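You operate a simulated robot arm through the tools that you are given. There is no shell and no other tool.

You are at the controls of a simulated two-armed robot. One attempt, no reset.

JOB
Take the nameplate out of the beige machine and pull-test its magnet.
Fine: side lever up, lid wide open and left so; lay it on the tester's block, slide the yellow knob in, pull the tester lever down once and raise it; leave it there with the knob in. Leave the other nameplates.

It is judged by the outcome, as a careful person would: the job done as asked, and still so three seconds after it is handed in. It fails if anything else is knocked over, pushed out of place, dropped, spilled or broken. Lids that push on must go on centred and level and be pressed home; caps that screw on are set level and turned clockwise until they are tight.

ROBOT AND FRAMES
Two 7-joint arms with fingered hands on one trunk that stands fixed in place. Base frame: the origin is at the foot of the trunk, x ahead of it, y to its left, z up; the work surface is at about z = 0.8. Units: m, rad, N and s.
The left shoulder is at [0.05, 0.214, 0.869], the right one opposite. With the tool pointing down near the work surface each hand reaches from about 0.4 to 0.9 m from the base axis, measured 20 degrees to its own side. Payload 3 kg a hand.
Tool frame (each hand has its own): the origin (TCP) lies between the finger pads and is the grasp point; the fingertips stand 0.026 m ahead of it; z points along the fingers, y is the line along which they close. The gripper opens to 0.132 m; its body begins 0.073 m behind the TCP. The gripper is a hand of 3 fingers: y runs from the thumb to the fingers, the wrist lies at [0, 0, -0.229] in the tool frame, and closing takes about 1.5 s.
Orientation is that of the tool frame in the base frame, as [roll, pitch, yaw] about the fixed x, y, z axes, in that order (R = Rz(yaw) Ry(pitch) Rx(roll)). With the fingers straight down and closing along the base's y, the tool's x points along the base's -x, its y along +y and its z along -z.

CONTROLS
- The arms move only by the tool nudge_tool. It takes "left_series", "right_series" or both (then of equal length, played together; a hand with none holds still); each is a list that holds one entry, the list of rows, each a list of 7 numbers: the shift along the tool's x, y, z in m, then the turn, a rotation vector about the tool's x, y, z in rad, then the gripper command, from -1 (fully open) to 1 (shut), values between in proportion. In form: [[[tx, ty, tz, ax, ay, az, gripper], ...]]. A call has 1 to 20 rows; each row shifts and turns the commanded pose from where the row before left it, along the tool's axes as they then stand. A row lasts 0.2 s, in which the tool goes at most 0.05 m and 0.15 rad; a call with a longer step from one row to the next is refused whole, and so is a gripper value outside its range. Where a pose cannot be reached the arm comes as near as it can. A force on the tool above 90 N (or 10 N above the force at the start of the call, whichever is more), or a blocked arm, ends the call early, and 0.2 s more pass. Each finger travels about 0.072 m/s and halts on what it meets, pressing with about 32 N; the grip force reading is that of the motor and also rises with nothing between the fingers. The clock runs only during rows and for 0.2 s after the last one: add rows that do not move to give the fingers time. It gives the time, the measured TCP pose, the force on the tool (base axes), the opening and the grip force at its end, in the units of the frame above (readings bear some noise), with the torque about the TCP (base axes, N m) and any sound that the robot's microphone picked up, and new pictures: "show" is both (left out), scene, wrist or none (wrist: the cameras of the hands that moved).
- Cameras (640 x 400 px; columns grow to the right, rows downward): "scene" is now at [0.029, -0.0372, 1.5065]; the picture's right is [-0.42, -0.91, 0.00], its down [-0.53, 0.25, -0.81] and it looks along [0.73, -0.34, -0.59] (base axes); focal length 334 px, centre (320, 200). "left" rides on the left gripper at [-0.062, 0.003, -0.092] in its tool frame; the picture's right is [-0.05, -1.00, 0.00], its down [0.83, -0.04, -0.56] and it looks along [0.55, -0.03, 0.83] (tool axes); focal length 230 px, centre (320, 200). "right" rides on the right gripper at [0.062, 0.003, -0.092] in its tool frame; the picture's right is [-0.05, 1.00, 0.00], its down [-0.83, -0.04, -0.56] and it looks along [-0.55, -0.03, 0.83] (tool axes); focal length 230 px, centre (320, 200). There is no depth. A picture from a camera that has moved, and an enlarged one, comes with that camera's place and axes in the base frame and with its lens.
- hand_shape(shape, hand): the hand has 3 fingers and takes this shape, open, in about a second: jaw (thumb against the fingers, like two jaws); tri (thumb and two fingers); tip (a fingertip pinch); poke (one finger out to press); point (the index stretched); flat (the hand flat); cup (the hand cupped); fist (a fist). The gripper value then closes the fingers along that shape, each until it touches; the sizes above hold for jaw. It gives what a move gives, with no picture.
- pan_tilt(pan, tilt): turns the head with the scene camera to pan (to the left, within 1.501 rad either way) and tilt (down, from -0.506 to 1.204), counted from straight ahead of the robot. It gives what a move gives, and a new picture of the scene camera.
- close_up(camera, box): a new picture of the part [left, top, right, bottom] of that camera's present view, enlarged. It takes no simulated time.
- job_done(): hands the job in; it is judged then, once.

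Places have to be worked out from the pictures, the camera data and where the tool is seen. Open the grippers and draw the arms clear of the work before you hand the job in, unless the task says otherwise.

The tools are called after "Call:" as name(argument=value, ...) on one line, values as JSON. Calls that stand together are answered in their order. nudge_tool: Moves the arms, as the interface text tells. Its arguments: {"type":"object","properties":{"left_series":{"type":"array","items":{"type":"array","items":{"type":"array","items":{"type":"number"}}}},"right_series":{"type":"array","items":{"type":"array","items":{"type":"array","items":{"type":"number"}}}},"show":{"type":"string","enum":["both","scene","wrist","none"]}},"required":[]} The other tools are called the same way: hand_shape (shape, hand) gives the hand a shape; pan_tilt (pan, tilt) turns the head that bears the scene camera; close_up (camera, box) takes an enlarged picture of a part of a camera's view; job_done () hands the job in.

At the start:

```text
time_s: 0.0
left_tcp_pos: [0.4348, 0.0299, 1.2191]
left_ee_rot: [3.141, 0.0, 2.742]
left_contact_force: [-0.3, -0.4, 0.6]
left_torque: [0.01, 0.02, 0.0]
left_gripper_width: 0.1321
left_grip_force: 0.1
left_shape: jaw
right_tcp_pos: [0.352, -0.4001, 1.2381]
right_ee_rot: [3.141, 0.0, 2.741]
right_contact_force: [1.0, 0.7, -0.3]
right_torque: [0.02, 0.01, 0.0]
right_gripper_width: 0.1317
right_grip_force: 0.1
right_shape: jaw
head pan, tilt (commanded): [-0.438, 0.632]
```

scene: 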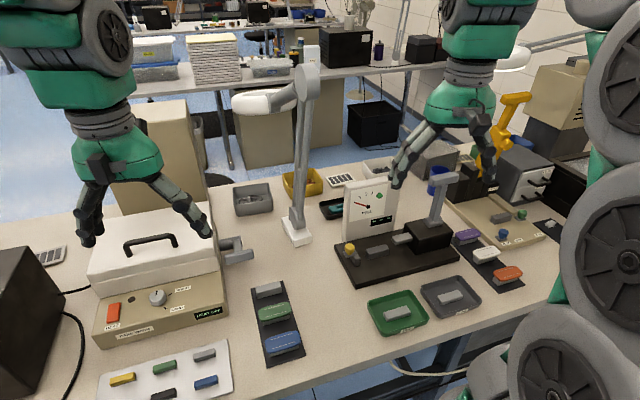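
right: 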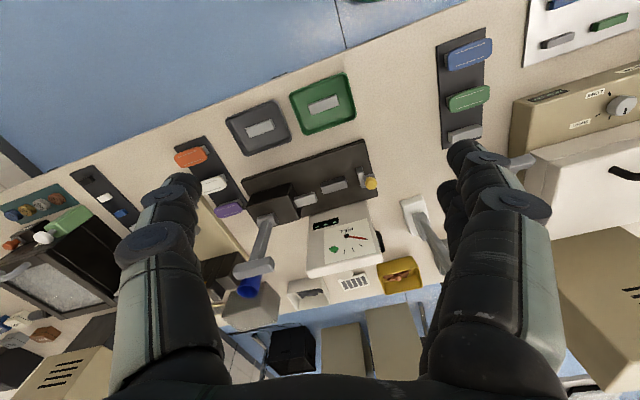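
left: 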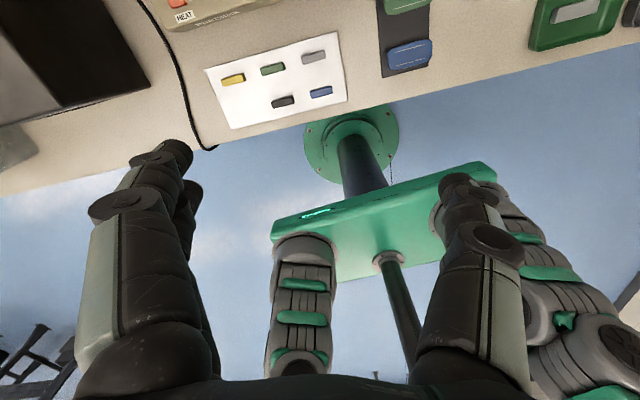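

I look at the beige machine (left, with lid and side lever) and the tester (centre, gauge with lever) closely before moving.

Call:
close_up(camera="scene", box=[80, 190, 270, 350])

Call:
close_up(camera="scene", box=[310, 150, 500, 300])

Call:
close_up(camera="right", box=[200, 100, 440, 300])

```text
2.50 times, centred on (175, 270) of scene
camera zoom: at [0.029, -0.0372, 1.5065], right [-0.42, -0.91, 0.0], down [-0.53, 0.25, -0.81], along [0.73, -0.34, -0.59], focal length 835 px, centre (682, 25)
```

zoom: 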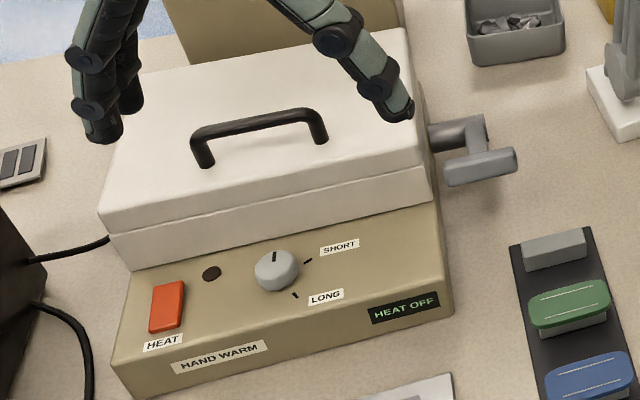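

```text
2.67 times, centred on (405, 225) of scene
camera zoom: at [0.029, -0.0372, 1.5065], right [-0.42, -0.91, 0.0], down [-0.53, 0.25, -0.81], along [0.73, -0.34, -0.59], focal length 891 px, centre (93, 133)
```

zoom: 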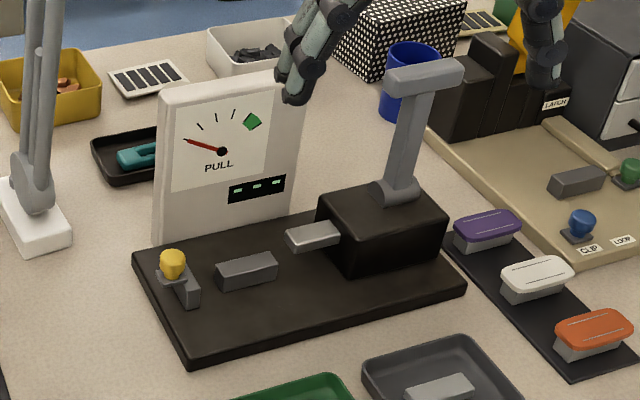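

```text
2.00 times, centred on (320, 200) of right
camera zoom: at [0.297, -0.3738, 1.3308], right [0.44, 0.9, 0.0], down [0.75, -0.36, 0.56], along [0.5, -0.24, -0.83], focal length 460 px, centre (320, 200)
```

zoom: 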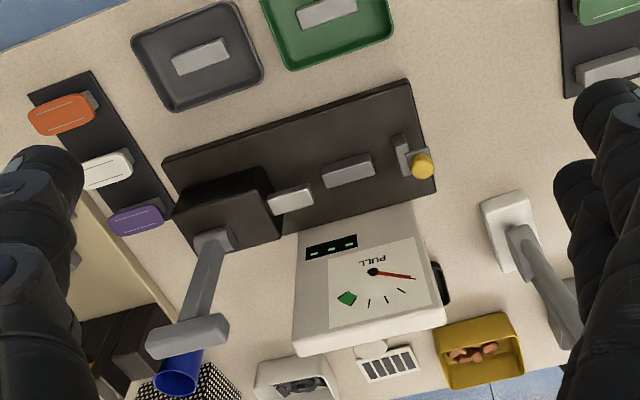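

The machine sits around x 0.57–0.85, y −0.05–0.24, with its side lever on its right. I turn the head to look at it squarely before moving an arm.

Call:
pan_tilt(pan=0.0, tilt=0.75)

```text
time_s: 0.9
left_tcp_pos: [0.4351, 0.0298, 1.2178]
left_ee_rot: [3.141, -0.001, 2.742]
left_contact_force: [-0.2, -0.3, 0.4]
left_torque: [0.0, 0.0, 0.0]
left_gripper_width: 0.132
left_grip_force: 0.0
left_shape: jaw
right_tcp_pos: [0.3522, -0.4009, 1.238]
right_ee_rot: [3.141, 0.001, 2.741]
right_contact_force: [-0.3, 0.2, -0.3]
right_torque: [-0.02, 0.02, -0.03]
right_gripper_width: 0.1321
right_grip_force: 0.1
right_shape: jaw
head pan, tilt (commanded): [0.0, 0.75]
camera scene: at [0.0327, -0.0003, 1.4963], right [0.0, -1.0, 0.0], down [-0.68, 0.0, -0.73], along [0.73, 0.0, -0.68], focal length 334 px, centre (320, 200)
```

scene: 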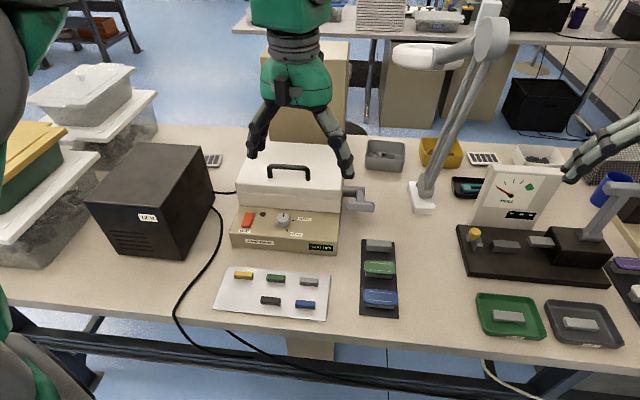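

Now I see the machine nearly square on. I enlarge it and its lever.

Call:
close_up(camera="scene", box=[220, 130, 380, 260])

Call:
close_up(camera="scene", box=[320, 160, 400, 220])

Call:
close_up(camera="scene", box=[450, 160, 640, 300])

Call:
close_up(camera="scene", box=[200, 230, 420, 330])

```text
3.08 times, centred on (300, 195) of scene
camera zoom: at [0.0327, -0.0003, 1.4963], right [0.0, -1.0, 0.0], down [-0.68, 0.0, -0.73], along [0.73, 0.0, -0.68], focal length 1028 px, centre (382, 215)
```

zoom: 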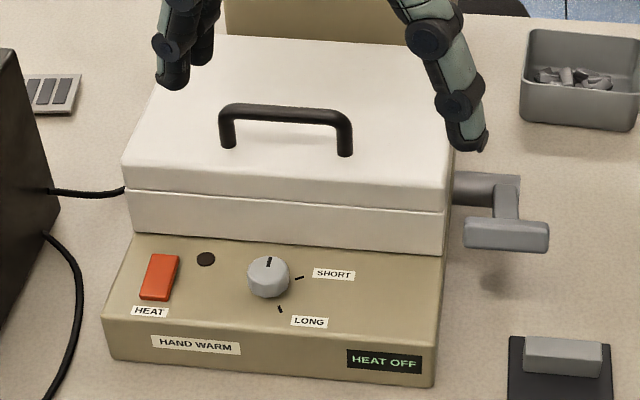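

```text
6.67 times, centred on (360, 190) of scene
camera zoom: at [0.0327, -0.0003, 1.4963], right [0.0, -1.0, 0.0], down [-0.68, 0.0, -0.73], along [0.73, 0.0, -0.68], focal length 2228 px, centre (53, 267)
```

zoom: 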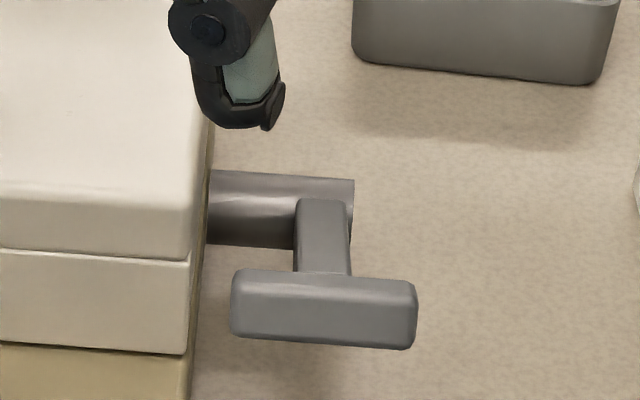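

```text
2.86 times, centred on (545, 230) of scene
camera zoom: at [0.0327, -0.0003, 1.4963], right [0.0, -1.0, 0.0], down [-0.68, 0.0, -0.73], along [0.73, 0.0, -0.68], focal length 955 px, centre (-323, 114)
```

zoom: 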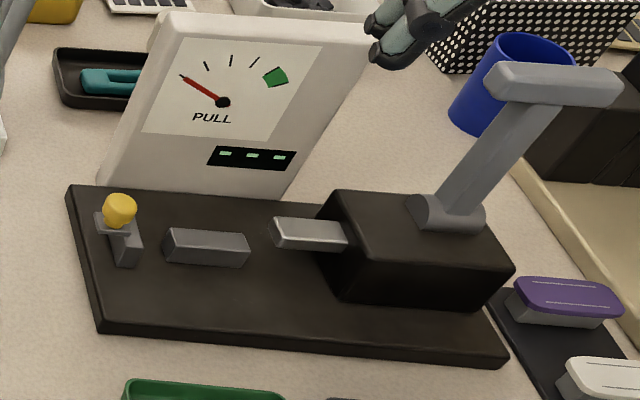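

```text
2.91 times, centred on (310, 280) of scene
camera zoom: at [0.0327, -0.0003, 1.4963], right [0.0, -1.0, 0.0], down [-0.68, 0.0, -0.73], along [0.73, 0.0, -0.68], focal length 972 px, centre (349, -33)
```

zoom: 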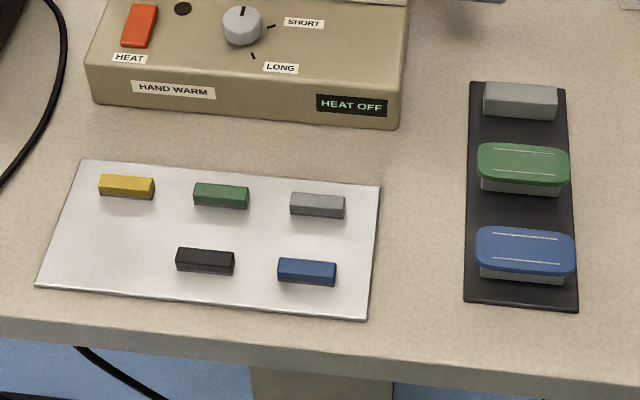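

I check the lever's spatial attitude from the right wrist camera, which sees it from another angle.

Call:
close_up(camera="right", box=[440, 60, 640, 260])

Call:
close_up(camera="right", box=[230, 130, 390, 230])

```text
2.00 times, centred on (540, 160) of right
camera zoom: at [0.2971, -0.3738, 1.3308], right [0.44, 0.9, 0.0], down [0.75, -0.36, 0.56], along [0.5, -0.24, -0.83], focal length 460 px, centre (-120, 280)
```

zoom: 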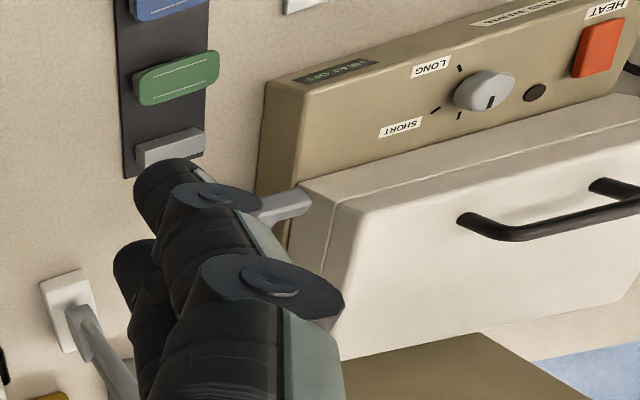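

```text
4.00 times, centred on (310, 180) of right
camera zoom: at [0.2971, -0.3738, 1.3308], right [0.44, 0.9, 0.0], down [0.75, -0.36, 0.56], along [0.5, -0.24, -0.83], focal length 920 px, centre (360, 280)
```

zoom: 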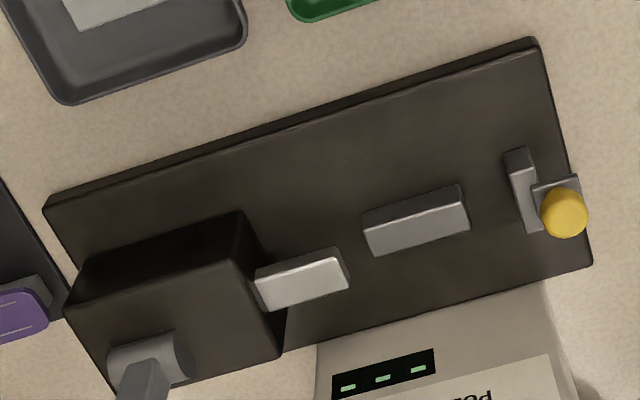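

The lever handle appears at about (0.66, −0.11, 0.90), pointing at the robot. I first turn the right hand about its own axis in free air, so that its camera looks toward the machine's right side.

Call:
nudge_tool(right_series=[[[0, 0, 0, 0, 0, -0.145, -1], [0, 0, 0, 0, 0, -0.145, -1], [0, 0, 0, 0, 0, -0.145, -1], [0, 0, 0, 0, 0, -0.145, -1], [0, 0, 0, 0, 0, -0.145, -1], [0, 0, 0, 0, 0, -0.145, -1], [0, 0, 0, 0, 0, -0.145, -1], [0, 0, 0, 0, 0, -0.145, -1], [0, 0, 0, 0, 0, -0.145, -1], [0, 0, 0, 0, 0, -0.145, -1]]], show="both")

```text
time_s: 3.1
left_tcp_pos: [0.4353, 0.0297, 1.2177]
left_ee_rot: [-3.141, 0.0, 2.742]
left_contact_force: [-0.8, 1.4, 0.9]
left_torque: [-0.03, 0.0, -0.01]
left_gripper_width: 0.1321
left_grip_force: 0.1
left_shape: jaw
right_tcp_pos: [0.3515, -0.4002, 1.238]
right_ee_rot: [3.141, -0.001, -2.088]
right_contact_force: [-0.7, 0.8, -0.3]
right_torque: [0.0, -0.02, 0.02]
right_gripper_width: 0.1318
right_grip_force: 0.0
right_shape: jaw
head pan, tilt (commanded): [0.0, 0.75]
camera scene: at [0.0327, -0.0002, 1.4963], right [0.0, -1.0, 0.0], down [-0.68, 0.0, -0.73], along [0.73, 0.0, -0.68], focal length 334 px, centre (320, 200)
camera right: at [0.3191, -0.4525, 1.3311], right [-0.84, 0.54, 0.0], down [0.45, 0.7, 0.56], along [0.3, 0.47, -0.83], focal length 230 px, centre (320, 200)
```

scene: 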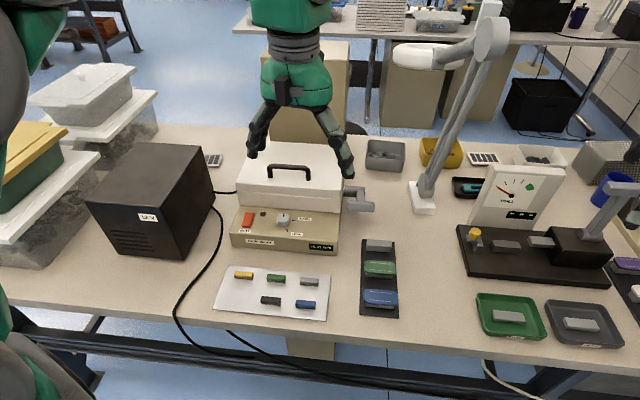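
right: 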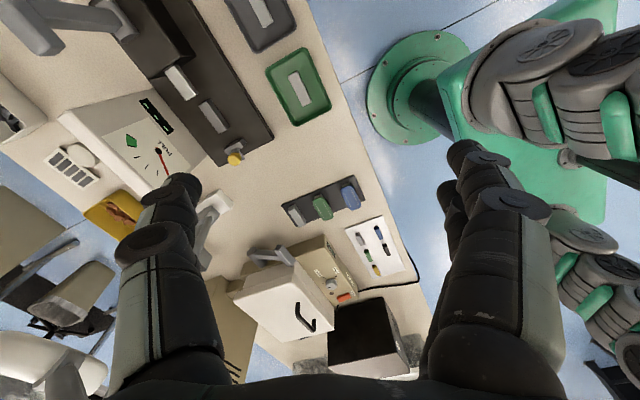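

The turn works and the right camera now sees the machine from its right; I enlarge the lever.

Call:
close_up(camera="right", box=[220, 220, 380, 350])

Call:
close_up(camera="right", box=[50, 0, 290, 190])

```text
3.08 times, centred on (300, 285) of right
camera zoom: at [0.3191, -0.4525, 1.3311], right [-0.84, 0.54, 0.0], down [0.45, 0.7, 0.56], along [0.3, 0.47, -0.83], focal length 708 px, centre (382, -62)
```

zoom: 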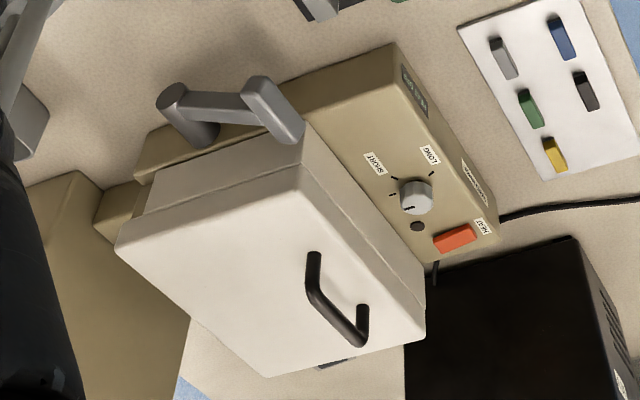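

```text
2.11 times, centred on (170, 95) of right
camera zoom: at [0.3191, -0.4525, 1.3311], right [-0.84, 0.54, 0.0], down [0.45, 0.7, 0.56], along [0.3, 0.47, -0.83], focal length 484 px, centre (636, 421)
```

zoom: 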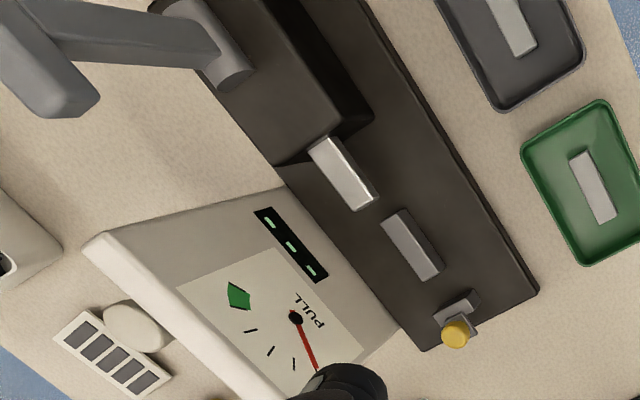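

The views agree: handle bar from (0.664, −0.071, 0.89) to (0.647, −0.139, 0.90), pivot near (0.77, −0.13, 0.843), so the lever must swing up and back. I clear the left arm to the left and bring the right hand in front of the lever, tilted forward.

Call:
nudge_tool(left_series=[[[0.012, 0.029, 0, 0, 0, 0, -1], [0.012, 0.029, 0, 0, 0, 0, -1], [0.012, 0.029, 0, 0, 0, 0, -1], [0.012, 0.029, 0, 0, 0, 0, -1], [0.012, 0.029, 0, 0, 0, 0, -1], [0.012, 0.029, 0, 0, 0, 0, -1], [0.012, 0.029, 0, 0, 0, 0, -1], [0.012, 0.029, 0, 0, 0, 0, -1], [0, 0, 0, 0, 0, 0, -1], [0, 0, 0, 0, 0, 0, -1], [0, 0, 0, 0, 0, 0, -1], [0, 0, 0, 0, 0, 0, -1], [0, 0, 0, 0, 0, 0, -1], [0, 0, 0, 0, 0, 0, -1], [0, 0, 0, 0, 0, 0, -1], [0, 0, 0, 0, 0, 0, -1], [0, 0, 0, 0, 0, 0, -1]]], right_series=[[[0, 0, 0, 0, 0, -0.137, -0.2], [0, 0, 0, 0, 0, -0.137, -0.2], [0, 0, 0, 0, 0, -0.136, -0.2], [-0.033, -0.0152, 0.011, 0, 0, 0, -0.2], [-0.033, -0.0152, 0.011, 0, 0, 0, -0.2], [-0.033, -0.0152, 0.011, 0, 0, 0, -0.2], [-0.033, -0.0152, 0.011, 0, 0, 0, -0.2], [-0.033, -0.0152, 0.011, 0, 0, 0, -0.2], [-0.033, -0.0152, 0.011, 0, 0, 0, -0.2], [-0.033, -0.0152, 0.011, 0, 0, 0, -0.2], [-0.033, -0.0152, 0.011, 0, 0, 0, -0.2], [0, 0, 0, 0.145, 0, 0, -0.2], [0, 0, 0, 0.145, 0, 0, -0.2], [0, 0, 0, 0.145, 0, 0, -0.2], [0, 0, 0, 0.145, 0, 0, -0.2], [0, 0, 0, 0.145, 0, 0, -0.2], [0, 0, 0, 0.145, 0, 0, -0.2]]], show="both")

```text
time_s: 6.7
left_tcp_pos: [0.4362, 0.2796, 1.218]
left_ee_rot: [3.141, -0.002, 2.741]
left_contact_force: [0.9, 1.0, 0.0]
left_torque: [-0.02, -0.02, -0.01]
left_gripper_width: 0.1319
left_grip_force: 0.1
left_shape: jaw
right_tcp_pos: [0.5016, -0.1445, 1.141]
right_ee_rot: [-2.27, 0.0, -1.679]
right_contact_force: [-0.4, 0.2, 0.5]
right_torque: [0.01, -0.01, -0.03]
right_gripper_width: 0.0796
right_grip_force: 0.0
right_shape: jaw
right hand out of reach, approached as far as the arm can: row 3
head pan, tilt (commanded): [0.0, 0.75]
camera scene: at [0.0326, -0.0001, 1.4963], right [0.0, -1.0, 0.0], down [-0.68, 0.0, -0.73], along [0.73, 0.0, -0.68], focal length 334 px, centre (320, 200)
camera right: at [0.4227, -0.1977, 1.1981], right [-0.63, 0.12, -0.76], down [-0.3, 0.87, 0.39], along [0.71, 0.48, -0.51], focal length 230 px, centre (320, 200)
camera left: at [0.4919, 0.2582, 1.3109], right [-0.34, -0.94, 0.0], down [-0.78, 0.28, 0.56], along [-0.52, 0.19, -0.83], focal length 230 px, centre (320, 200)
```

scene: 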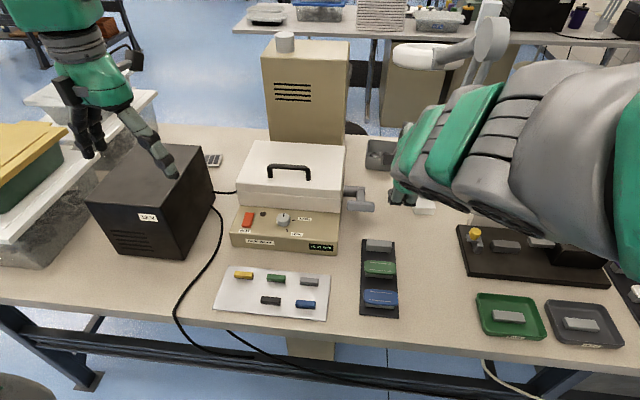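
right: 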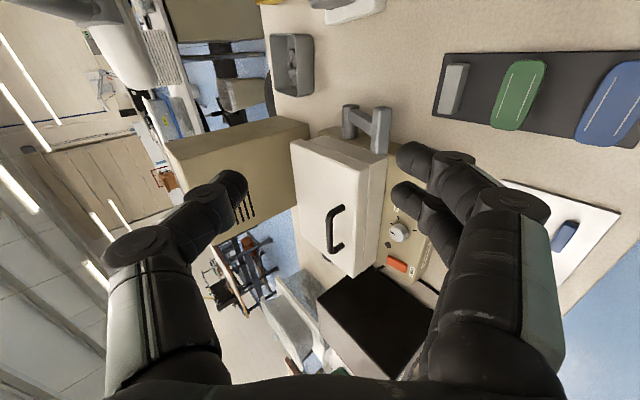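
left: 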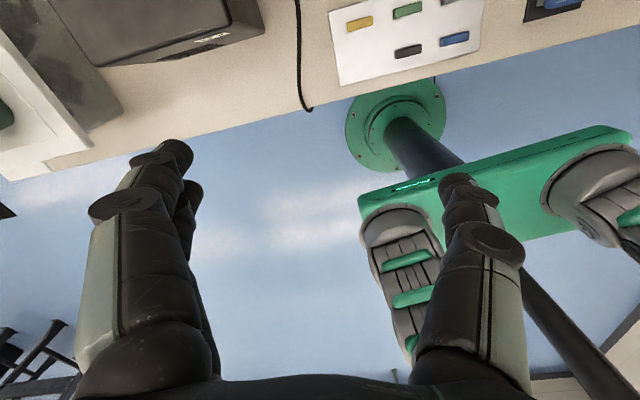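

The hand is tilted as wanted at (0.50, −0.145, 1.14). I move to about 10 cm short of the handle bar along the pointing direction, then check.

Call:
nudge_tool(right_series=[[[-0.0088, 0.0154, 0.0287, 0, 0, 0, -0.2], [-0.0088, 0.0154, 0.0287, 0, 0, 0, -0.2], [-0.0088, 0.0154, 0.0287, 0, 0, 0, -0.2], [-0.0088, 0.0154, 0.0287, 0, 0, 0, -0.2], [-0.0088, 0.0154, 0.0287, 0, 0, 0, -0.2], [-0.0088, 0.0154, 0.0287, 0, 0, 0, -0.2], [0, 0, 0, 0, 0, 0, -0.2]]], show="both")

```text
time_s: 8.3
left_tcp_pos: [0.4337, 0.2797, 1.2185]
left_ee_rot: [-3.139, -0.001, 2.742]
left_contact_force: [-0.1, 0.4, 0.2]
left_torque: [-0.02, 0.0, -0.02]
left_gripper_width: 0.1318
left_grip_force: 0.1
left_shape: jaw
right_tcp_pos: [0.567, -0.0994, 0.9968]
right_ee_rot: [-2.273, -0.001, -1.683]
right_contact_force: [-0.8, 0.3, 0.3]
right_torque: [0.0, -0.01, 0.01]
right_gripper_width: 0.0793
right_grip_force: 0.0
right_shape: jaw
right hand out of reach, approached as far as the arm can: row 4, 5
head pan, tilt (commanded): [0.0, 0.75]
camera scene: at [0.0327, -0.0002, 1.4963], right [0.0, -1.0, 0.0], down [-0.68, 0.0, -0.73], along [0.73, 0.0, -0.68], focal length 334 px, centre (320, 200)
camera right: at [0.4884, -0.1524, 1.0551], right [-0.63, 0.12, -0.76], down [-0.3, 0.87, 0.39], along [0.71, 0.48, -0.52], focal length 230 px, centre (320, 200)
```

scene: 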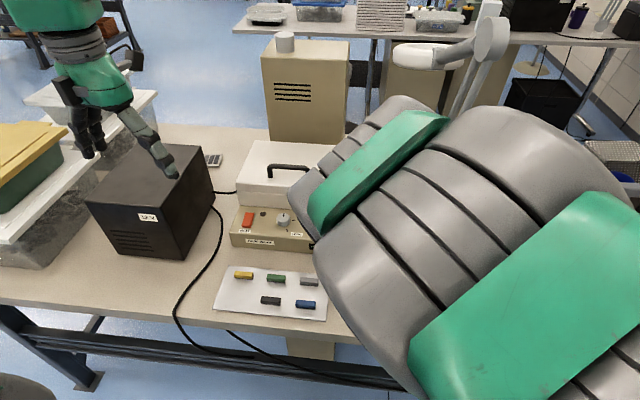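
right: 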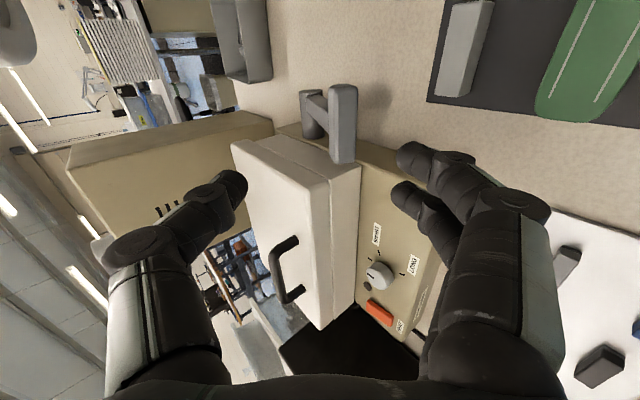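

The handle sits where estimated. I advance in small steps to straddle the bar, watching for the reach warning.

Call:
nudge_tool(right_series=[[[-0.0008, 0.0056, 0.02, 0, 0, 0, -0.2], [-0.0008, 0.0056, 0.02, 0, 0, 0, -0.2], [-0.0008, 0.0056, 0.02, 0, 0, 0, -0.2], [0, 0, 0, 0, 0, 0, -0.2]]], show="wrist")

```text
time_s: 9.3
left_tcp_pos: [0.4342, 0.281, 1.2182]
left_ee_rot: [-3.141, 0.001, 2.743]
left_contact_force: [0.7, -0.3, -0.4]
left_torque: [0.02, -0.02, 0.02]
left_gripper_width: 0.132
left_grip_force: 0.0
left_shape: jaw
right_tcp_pos: [0.5992, -0.102, 0.9465]
right_ee_rot: [-2.272, 0.0, -1.682]
right_contact_force: [-0.2, -0.1, 0.4]
right_torque: [0.02, -0.03, 0.01]
right_gripper_width: 0.0794
right_grip_force: 0.0
right_shape: jaw
head pan, tilt (commanded): [0.0, 0.75]
camera right: at [0.5213, -0.1547, 1.0042], right [-0.63, 0.12, -0.76], down [-0.3, 0.87, 0.39], along [0.71, 0.48, -0.51], focal length 230 px, centre (320, 200)
```

right: 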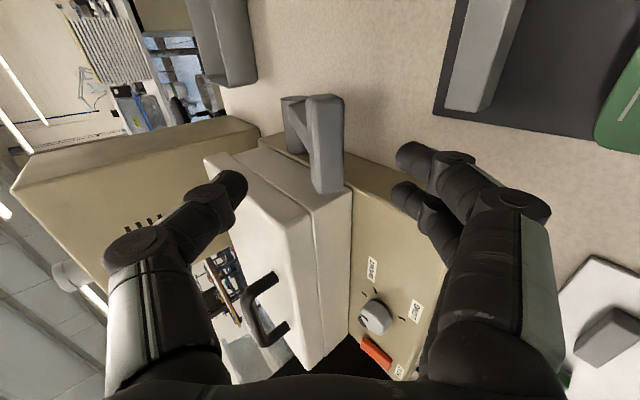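

The bar lies about 8 cm straight ahead between thumb and fingers. I slide forward 7 cm, still open.

Call:
nudge_tool(right_series=[[[-0.0006, 0.0012, 0.018, 0, 0, 0, -0.2], [-0.0006, 0.0012, 0.018, 0, 0, 0, -0.2], [-0.0006, 0.0012, 0.018, 0, 0, 0, -0.2], [-0.0006, 0.0012, 0.016, 0, 0, 0, -0.2], [0, 0, 0, 0, 0, 0, -0.2]]], show="wrist")

```text
time_s: 10.5
left_tcp_pos: [0.4346, 0.2809, 1.2187]
left_ee_rot: [3.14, 0.001, 2.741]
left_contact_force: [-0.5, -0.2, -0.4]
left_torque: [0.01, 0.0, 0.04]
left_gripper_width: 0.1318
left_grip_force: 0.0
left_shape: jaw
right_tcp_pos: [0.6519, -0.1031, 0.8969]
right_ee_rot: [-2.271, 0.002, -1.681]
right_contact_force: [0.4, -0.4, 0.1]
right_torque: [0.01, 0.04, -0.03]
right_gripper_width: 0.0797
right_grip_force: 0.1
right_shape: jaw
head pan, tilt (commanded): [0.0, 0.75]
camera right: at [0.5727, -0.1574, 0.9542], right [-0.63, 0.12, -0.76], down [-0.3, 0.87, 0.39], along [0.71, 0.48, -0.51], focal length 230 px, centre (320, 200)
```

right: 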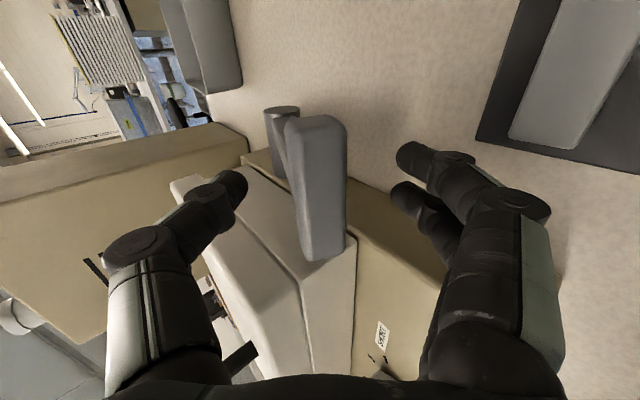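

The bar is centred between thumb and fingers. I close on it and wait for the fingers to seat.

Call:
nudge_tool(right_series=[[[0, 0, 0, 0, 0, 0, 0.1], [0, 0, 0, 0, 0, 0, 0.4], [0, 0, 0, 0, 0, 0, 0.7], [0, 0, 0, 0, 0, 0, 0.8], [0, 0, 0, 0, 0, 0, 0.8], [0, 0, 0, 0, 0, 0, 0.8]]], show="wrist")

```text
time_s: 11.9
left_tcp_pos: [0.4357, 0.2803, 1.2177]
left_ee_rot: [3.14, 0.0, 2.742]
left_contact_force: [-0.6, -0.1, 1.4]
left_torque: [0.02, 0.04, 0.0]
left_gripper_width: 0.132
left_grip_force: 0.1
left_shape: jaw
right_tcp_pos: [0.6514, -0.1047, 0.8967]
right_ee_rot: [-2.271, 0.0, -1.681]
right_contact_force: [7.0, -0.2, -0.4]
right_torque: [-0.05, -0.22, 0.06]
right_gripper_width: 0.0179
right_grip_force: 31.7
right_shape: jaw
head pan, tilt (commanded): [0.0, 0.75]
camera right: at [0.5727, -0.1574, 0.9541], right [-0.63, 0.12, -0.76], down [-0.3, 0.87, 0.39], along [0.71, 0.48, -0.51], focal length 230 px, centre (320, 200)
```

right: 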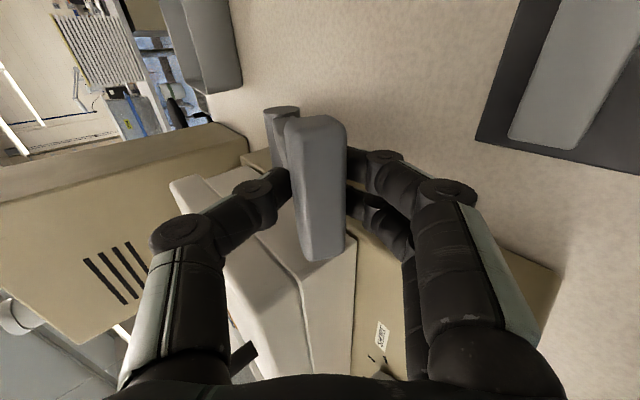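

The handle is gripped (force small). I swing the hand about the lever's pivot in small steps.

Call:
nudge_tool(right_series=[[[0, -0.0125, -0.0029, -0.1, 0, 0, 0.8], [0, -0.0125, -0.0029, -0.1, 0, 0, 0.8], [0, -0.0125, -0.0029, -0.1, 0, 0, 0.8], [0, 0, 0, 0, 0, 0, 0.8]]], show="both")

```text
time_s: 12.9
left_tcp_pos: [0.4354, 0.2801, 1.2185]
left_ee_rot: [-3.141, -0.001, 2.741]
left_contact_force: [-0.3, -1.1, 0.5]
left_torque: [-0.02, 0.02, -0.01]
left_gripper_width: 0.132
left_grip_force: 0.1
left_shape: jaw
right_tcp_pos: [0.6721, -0.1065, 0.9294]
right_ee_rot: [-2.572, -0.001, -1.68]
right_contact_force: [14.1, 1.6, -7.1]
right_torque: [0.0, -0.35, 0.06]
right_gripper_width: 0.0165
right_grip_force: 32.0
right_shape: jaw
head pan, tilt (commanded): [0.0, 0.75]
camera scene: at [0.033, -0.0002, 1.4963], right [0.0, -1.0, 0.0], down [-0.68, 0.0, -0.73], along [0.73, 0.0, -0.68], focal length 334 px, centre (320, 200)
camera right: at [0.6124, -0.1623, 1.0054], right [-0.83, 0.14, -0.54], down [-0.17, 0.86, 0.49], along [0.53, 0.5, -0.69], focal length 230 px, centre (320, 200)
```

scene: 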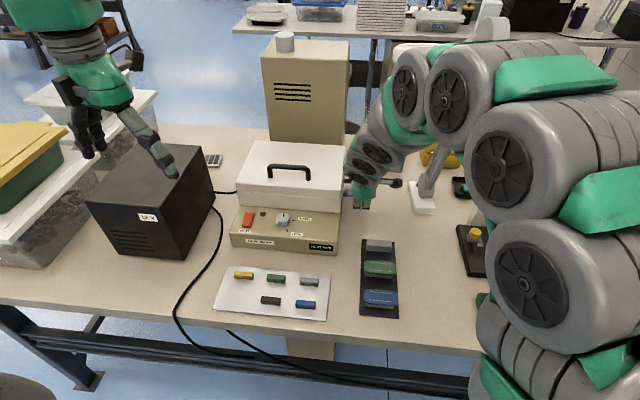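
right: 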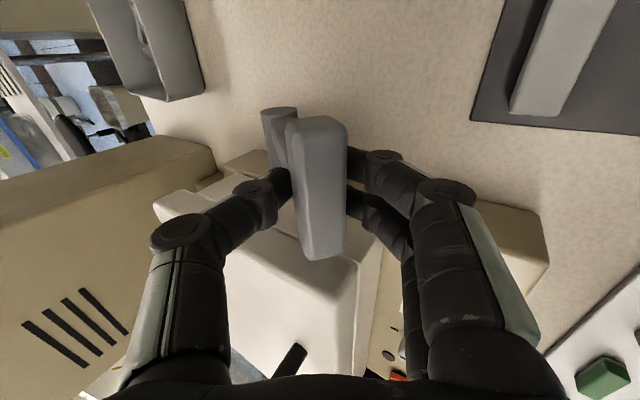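

The lever follows (TCP tracks the predicted arc, force ~15 N). I continue the swing.

Call:
nudge_tool(right_series=[[[0, -0.0125, -0.0029, -0.1, 0, 0, 0.8], [0, -0.0125, -0.0029, -0.1, 0, 0, 0.8], [0, -0.0125, -0.0029, -0.1, 0, 0, 0.8], [0, -0.0125, -0.0029, -0.1, 0, 0, 0.8], [0, 0, 0, 0, 0, 0, 0.8]]], show="both")

```text
time_s: 14.1
left_tcp_pos: [0.4347, 0.2793, 1.2189]
left_ee_rot: [3.141, -0.002, 2.742]
left_contact_force: [0.3, 1.0, 0.1]
left_torque: [0.0, 0.04, 0.0]
left_gripper_width: 0.132
left_grip_force: 0.0
left_shape: jaw
right_tcp_pos: [0.7108, -0.111, 0.9605]
right_ee_rot: [-2.974, 0.001, -1.681]
right_contact_force: [6.2, -4.8, -9.0]
right_torque: [-0.12, -0.32, -0.03]
right_gripper_width: 0.0172
right_grip_force: 32.3
right_shape: jaw
head pan, tilt (commanded): [0.0, 0.75]
camera scene: at [0.0329, -0.0003, 1.4963], right [0.0, -1.0, 0.0], down [-0.68, 0.0, -0.73], along [0.73, 0.0, -0.68], focal length 334 px, centre (320, 200)
camera right: at [0.6864, -0.1706, 1.0509], right [-0.97, 0.16, -0.17], down [0.04, 0.83, 0.55], along [0.23, 0.53, -0.81], focal length 230 px, centre (320, 200)
```

scene: 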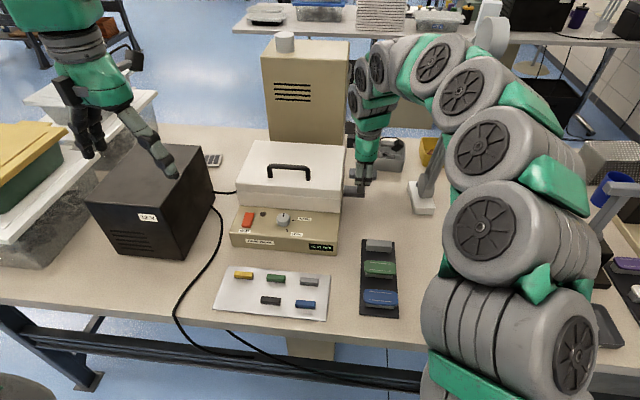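
right: 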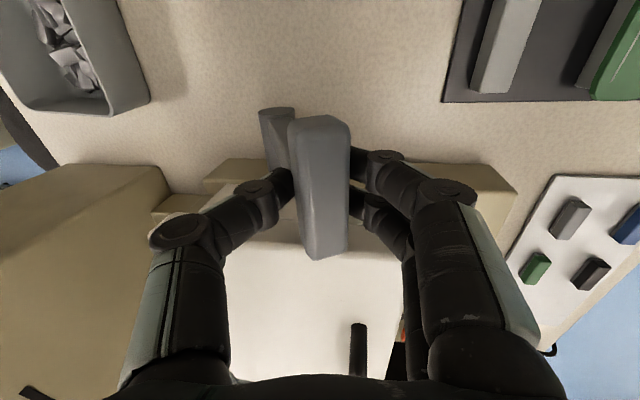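

The lever is now well up. Before going on I must check the clearance to the lamp head near the forearm.

Call:
close_up(camera="scene", box=[330, 0, 530, 220])

Call:
close_up(camera="scene", box=[320, 140, 400, 220])

```text
1.82 times, centred on (430, 110) of scene
camera zoom: at [0.0329, -0.0003, 1.4963], right [0.0, -1.0, 0.0], down [-0.68, 0.0, -0.73], along [0.73, 0.0, -0.68], focal length 608 px, centre (120, 364)
```

zoom: 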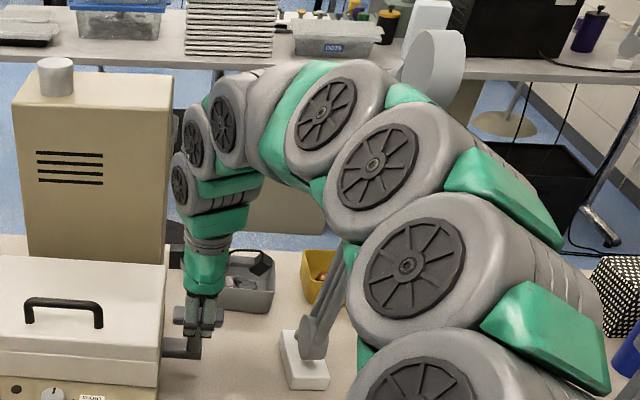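

```text
5.00 times, centred on (360, 180) of scene
camera zoom: at [0.0329, -0.0003, 1.4963], right [0.0, -1.0, 0.0], down [-0.68, 0.0, -0.73], along [0.73, 0.0, -0.68], focal length 1671 px, centre (120, 300)
```

zoom: 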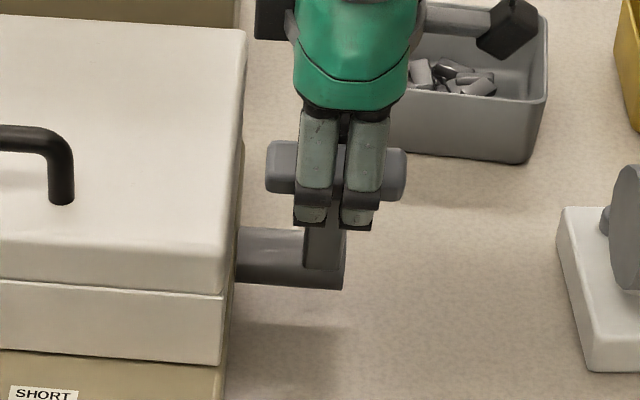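

The forearm is close to the lamp head, so instead of rotating further I'll loosen the grip to a cage around the bar and tilt the hand back forward about the bar; this also shows whether the lever stays.

Call:
nudge_tool(right_series=[[[0, 0, 0, 0, 0, 0, 0.1], [0, 0, 0, 0, 0, 0, 0.05], [0, 0, 0, 0, 0, 0, 0.05], [0, 0, 0, 0.12, 0, 0, 0.05], [0, 0, 0, 0.12, 0, 0, 0.05], [0, 0, 0, 0.12, 0, 0, 0.05], [0, 0, 0, 0.12, 0, 0, 0.05], [0, 0, 0, 0, 0, 0, 0.05]]], show="both")

```text
time_s: 15.9
left_tcp_pos: [0.4348, 0.2794, 1.2175]
left_ee_rot: [3.141, -0.001, 2.743]
left_contact_force: [-0.3, 0.3, 0.1]
left_torque: [0.01, -0.01, 0.0]
left_gripper_width: 0.1319
left_grip_force: 0.1
left_shape: jaw
right_tcp_pos: [0.7118, -0.1113, 0.9606]
right_ee_rot: [-2.49, 0.001, -1.683]
right_contact_force: [0.2, 0.5, 0.2]
right_torque: [-0.03, 0.01, 0.01]
right_gripper_width: 0.0624
right_grip_force: 0.1
right_shape: jaw
head pan, tilt (commanded): [0.0, 0.75]
camera scene: at [0.0327, -0.0002, 1.4963], right [0.0, -1.0, 0.0], down [-0.68, 0.0, -0.73], along [0.73, 0.0, -0.68], focal length 334 px, centre (320, 200)
camera right: at [0.6468, -0.1661, 1.0324], right [-0.78, 0.14, -0.61], down [-0.21, 0.86, 0.47], along [0.59, 0.49, -0.64], focal length 230 px, centre (320, 200)
```

scene: 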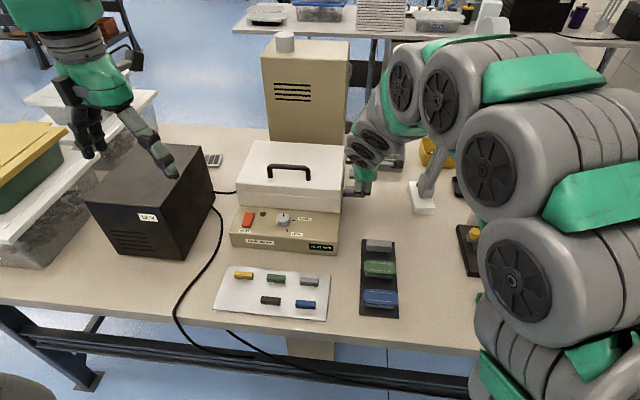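
right: 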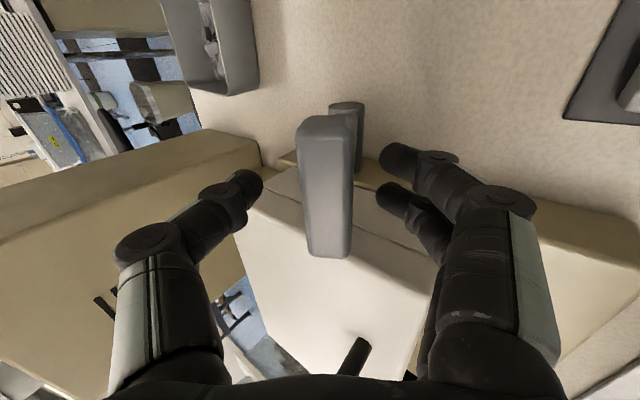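

The lever stays where I left it. Now I push it on back along its arc with the front fingers, hand still tilted forward.

Call:
nudge_tool(right_series=[[[0, -0.0096, 0.0035, 0, 0, 0, 0.05], [0, -0.0096, 0.0035, 0, 0, 0, 0.05], [0, -0.0096, 0.0035, 0, 0, 0, 0.05], [0, -0.0096, 0.0035, 0, 0, 0, 0.05], [0, -0.0096, 0.0035, 0, 0, 0, 0.05], [0, 0, 0, 0, 0, 0, 0.05]]], show="wrist")

```text
time_s: 17.3
left_tcp_pos: [0.4358, 0.2791, 1.2171]
left_ee_rot: [3.142, -0.001, 2.741]
left_contact_force: [-0.1, 0.1, -0.1]
left_torque: [0.01, 0.02, -0.04]
left_gripper_width: 0.1318
left_grip_force: 0.0
left_shape: jaw
right_tcp_pos: [0.7604, -0.1178, 0.9756]
right_ee_rot: [-2.489, 0.0, -1.681]
right_contact_force: [-2.1, 0.7, 0.5]
right_torque: [0.06, 0.05, -0.02]
right_gripper_width: 0.0638
right_grip_force: 0.1
right_shape: jaw
head pan, tilt (commanded): [0.0, 0.75]
camera right: at [0.6953, -0.1719, 1.0474], right [-0.78, 0.14, -0.61], down [-0.21, 0.86, 0.47], along [0.59, 0.49, -0.64], focal length 230 px, centre (320, 200)
```

right: 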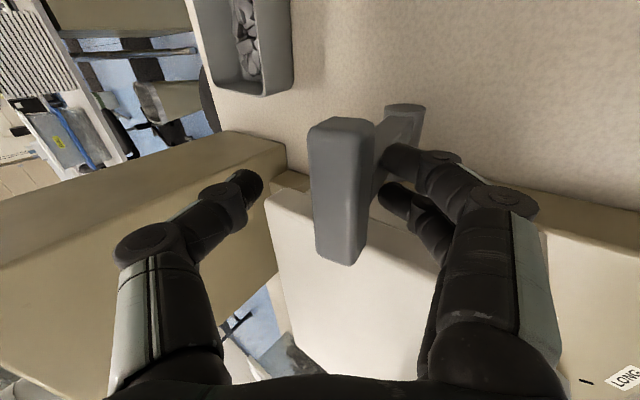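

The lever keeps moving with little resistance. I push further, watching the force for the stop.

Call:
nudge_tool(right_series=[[[0, -0.008, 0.006, 0, 0, 0, 0.05], [0, -0.008, 0.006, 0, 0, 0, 0.05], [0, -0.008, 0.006, 0, 0, 0, 0.05], [0, 0, 0, 0, 0, 0, 0.05]]], show="both")

```text
time_s: 18.3
left_tcp_pos: [0.4348, 0.2804, 1.2182]
left_ee_rot: [3.141, 0.001, 2.74]
left_contact_force: [0.0, 0.6, -0.5]
left_torque: [-0.01, -0.02, 0.02]
left_gripper_width: 0.1316
left_grip_force: 0.0
left_shape: jaw
right_tcp_pos: [0.7898, -0.1188, 0.9755]
right_ee_rot: [-2.488, -0.001, -1.681]
right_contact_force: [-42.9, 7.6, 34.2]
right_torque: [0.4, 2.83, -0.13]
right_gripper_width: 0.0705
right_grip_force: 0.1
right_shape: jaw
head pan, tilt (commanded): [0.0, 0.75]
camera scene: at [0.0315, 0.0, 1.4963], right [0.0, -1.0, 0.0], down [-0.68, 0.0, -0.73], along [0.73, 0.0, -0.68], focal length 334 px, centre (320, 200)
camera right: at [0.7243, -0.1748, 1.0482], right [-0.78, 0.14, -0.61], down [-0.21, 0.86, 0.47], along [0.59, 0.49, -0.64], focal length 230 px, centre (320, 200)
```

scene: 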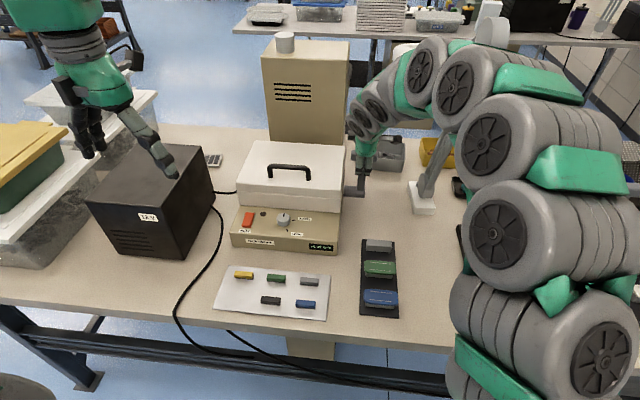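
right: 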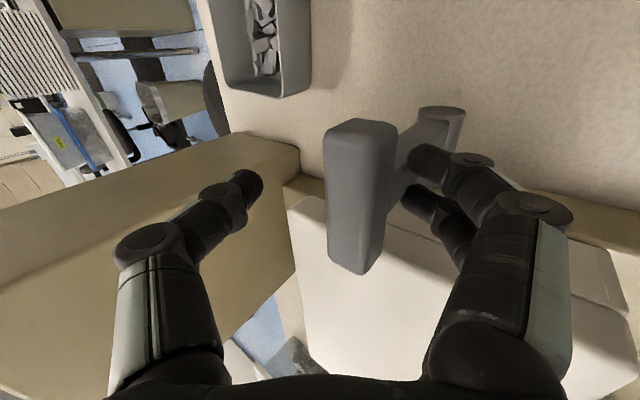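

The force jumped to ~55 N: the lever is against its stop. I relieve the push, then back the hand out up and toward the robot.

Call:
nudge_tool(right_series=[[[0, 0.012, -0.006, 0, 0, 0, 0.0], [0, 0.008, -0.01, 0, 0, 0, -0.1], [0, 0, -0.02, 0, 0, 0, -0.1], [0, 0, -0.03, 0, 0, 0, -0.1], [0, 0, -0.03, 0, 0, 0, -0.1], [0, 0, -0.03, 0, 0, 0, -0.1], [0, 0, -0.03, 0, 0, 0, -0.1], [0, 0, -0.03, 0, 0, 0, -0.1]]], show="both")

```text
time_s: 20.1
left_tcp_pos: [0.4349, 0.2803, 1.2181]
left_ee_rot: [3.141, -0.001, 2.741]
left_contact_force: [-0.8, 0.0, -0.7]
left_torque: [-0.01, -0.03, -0.01]
left_gripper_width: 0.1318
left_grip_force: 0.0
left_shape: jaw
right_tcp_pos: [0.6619, -0.1075, 1.1128]
right_ee_rot: [-2.489, 0.001, -1.683]
right_contact_force: [0.5, -0.4, 1.4]
right_torque: [-0.01, 0.0, 0.02]
right_gripper_width: 0.0721
right_grip_force: 0.1
right_shape: jaw
head pan, tilt (commanded): [0.0, 0.75]
camera scene: at [0.0327, -0.0002, 1.4963], right [0.0, -1.0, 0.0], down [-0.68, 0.0, -0.73], along [0.73, 0.0, -0.68], focal length 334 px, centre (320, 200)
camera right: at [0.5967, -0.1619, 1.185], right [-0.78, 0.14, -0.6], down [-0.21, 0.86, 0.47], along [0.59, 0.49, -0.64], focal length 230 px, centre (320, 200)
```

scene: 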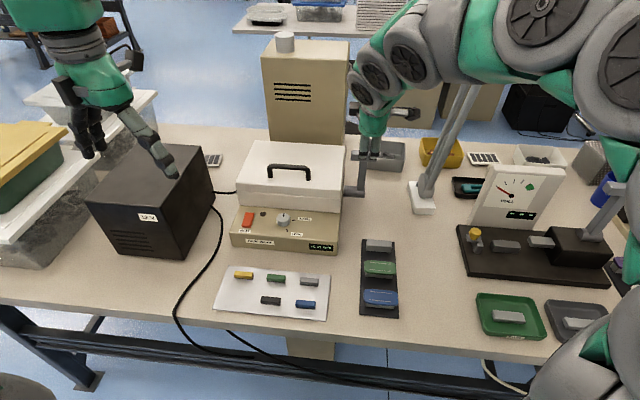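
right: 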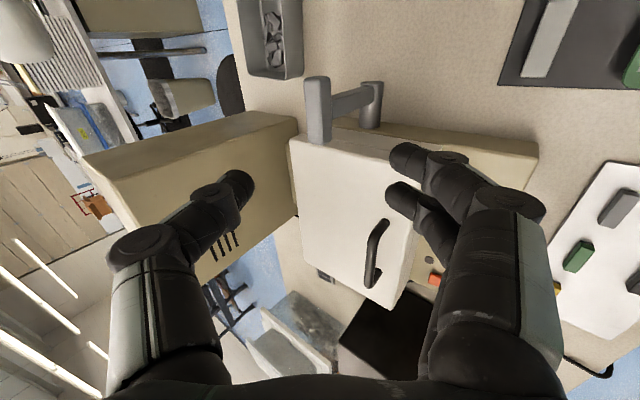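

The lever now stands upright at its stop and stays there. I enlarge the right view of lid and handle to place the handle precisely.

Call:
close_up(camera="right", box=[270, 60, 450, 320])

Call:
close_up(camera="scene", box=[220, 130, 380, 260])

```text
1.54 times, centred on (360, 190) of right
camera zoom: at [0.5967, -0.1619, 1.185], right [-0.78, 0.14, -0.6], down [-0.21, 0.86, 0.47], along [0.59, 0.49, -0.64], focal length 354 px, centre (258, 215)
```

zoom: 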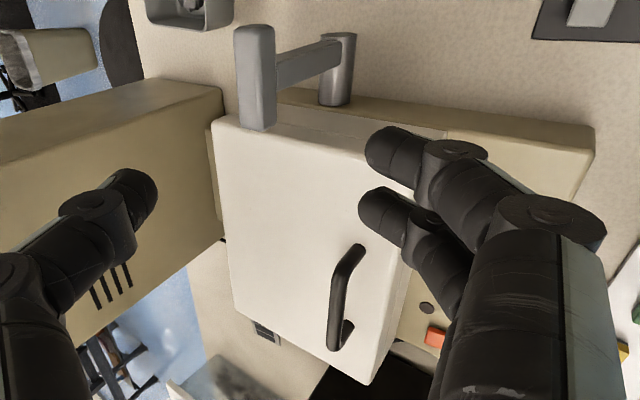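

```text
3.08 times, centred on (300, 195) of scene
camera zoom: at [0.0327, -0.0002, 1.4963], right [0.0, -1.0, 0.0], down [-0.68, 0.0, -0.73], along [0.73, 0.0, -0.68], focal length 1028 px, centre (382, 215)
```

zoom: 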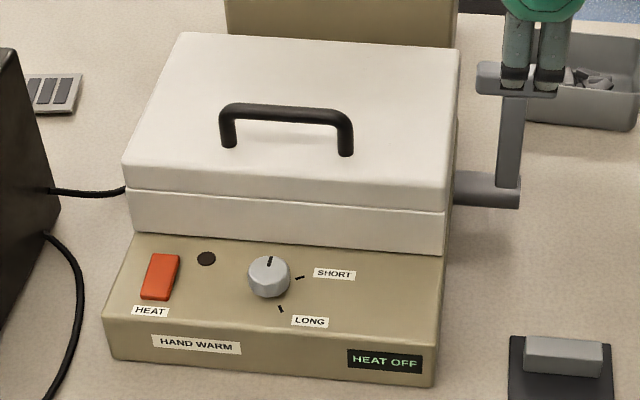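

Lid handle bar runs from about (0.707, 0.026) to (0.717, 0.133) at z ≈ 0.972. I bring the right hand (already tilted, jaws across the bar) to 10 cm off it, and ease the left arm further left.

Call:
nudge_tool(left_series=[[[0.0078, 0.0184, 0, 0, 0, 0, -1], [0.0078, 0.0184, 0, 0, 0, 0, -1], [0.0078, 0.0184, 0, 0, 0, 0, -1], [0.0078, 0.0184, 0, 0, 0, 0, -1], [0.0078, 0.0184, 0, 0, 0, 0, -1], [0, 0, 0, 0, 0, 0, -1]]], right_series=[[[-0.0383, 0.0125, 0.0059, 0, 0, 0, -0.1], [-0.0383, 0.0125, 0.0059, 0, 0, 0, -0.1], [-0.0383, 0.0125, 0.0059, 0, 0, 0, -0.1], [-0.0383, 0.0125, 0.0059, 0, 0, 0, -0.1], [-0.0383, 0.0125, 0.0059, 0, 0, 0, -0.1], [0, 0, 0, 0, 0, 0, -0.1]]], show="both")

```text
time_s: 21.5
left_tcp_pos: [0.4358, 0.3812, 1.2189]
left_ee_rot: [-3.141, -0.001, 2.742]
left_contact_force: [0.6, 1.5, 0.0]
left_torque: [0.01, -0.04, 0.02]
left_gripper_width: 0.132
left_grip_force: 0.0
left_shape: jaw
right_tcp_pos: [0.6497, 0.0888, 1.0482]
right_ee_rot: [-2.492, -0.001, -1.682]
right_contact_force: [0.9, 0.3, 0.5]
right_torque: [0.0, 0.05, 0.01]
right_gripper_width: 0.0724
right_grip_force: 0.0
right_shape: jaw
head pan, tilt (commanded): [0.0, 0.75]
camera scene: at [0.0327, -0.0002, 1.4963], right [0.0, -1.0, 0.0], down [-0.68, 0.0, -0.73], along [0.73, 0.0, -0.68], focal length 334 px, centre (320, 200)
camera right: at [0.5859, 0.0345, 1.1202], right [-0.78, 0.14, -0.6], down [-0.21, 0.86, 0.47], along [0.58, 0.49, -0.64], focal length 230 px, centre (320, 200)
camera left: at [0.4929, 0.3588, 1.3115], right [-0.34, -0.94, 0.0], down [-0.78, 0.28, 0.56], along [-0.52, 0.19, -0.83], focal length 230 px, centre (320, 200)
```

scene: 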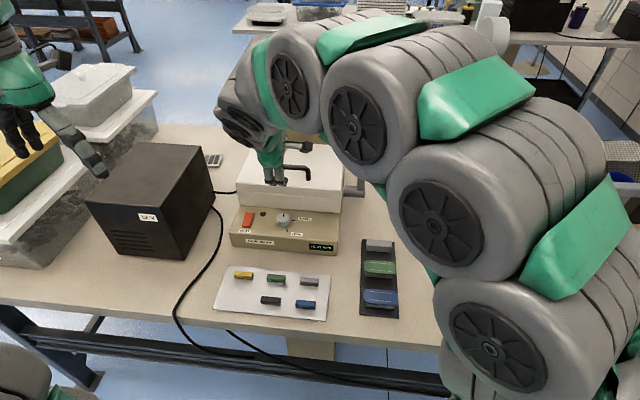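
right: 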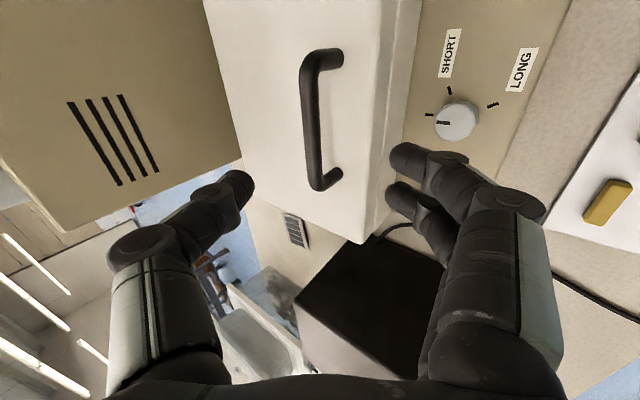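
left: 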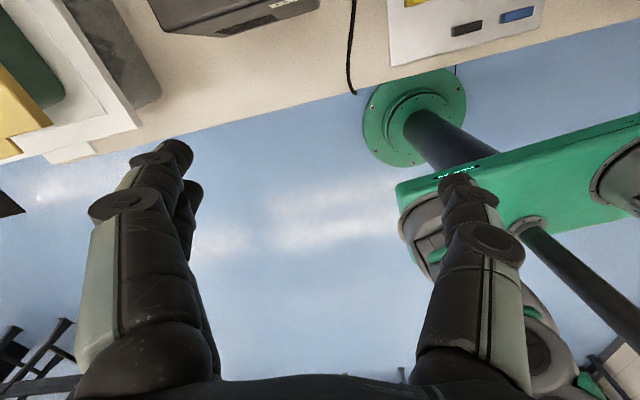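

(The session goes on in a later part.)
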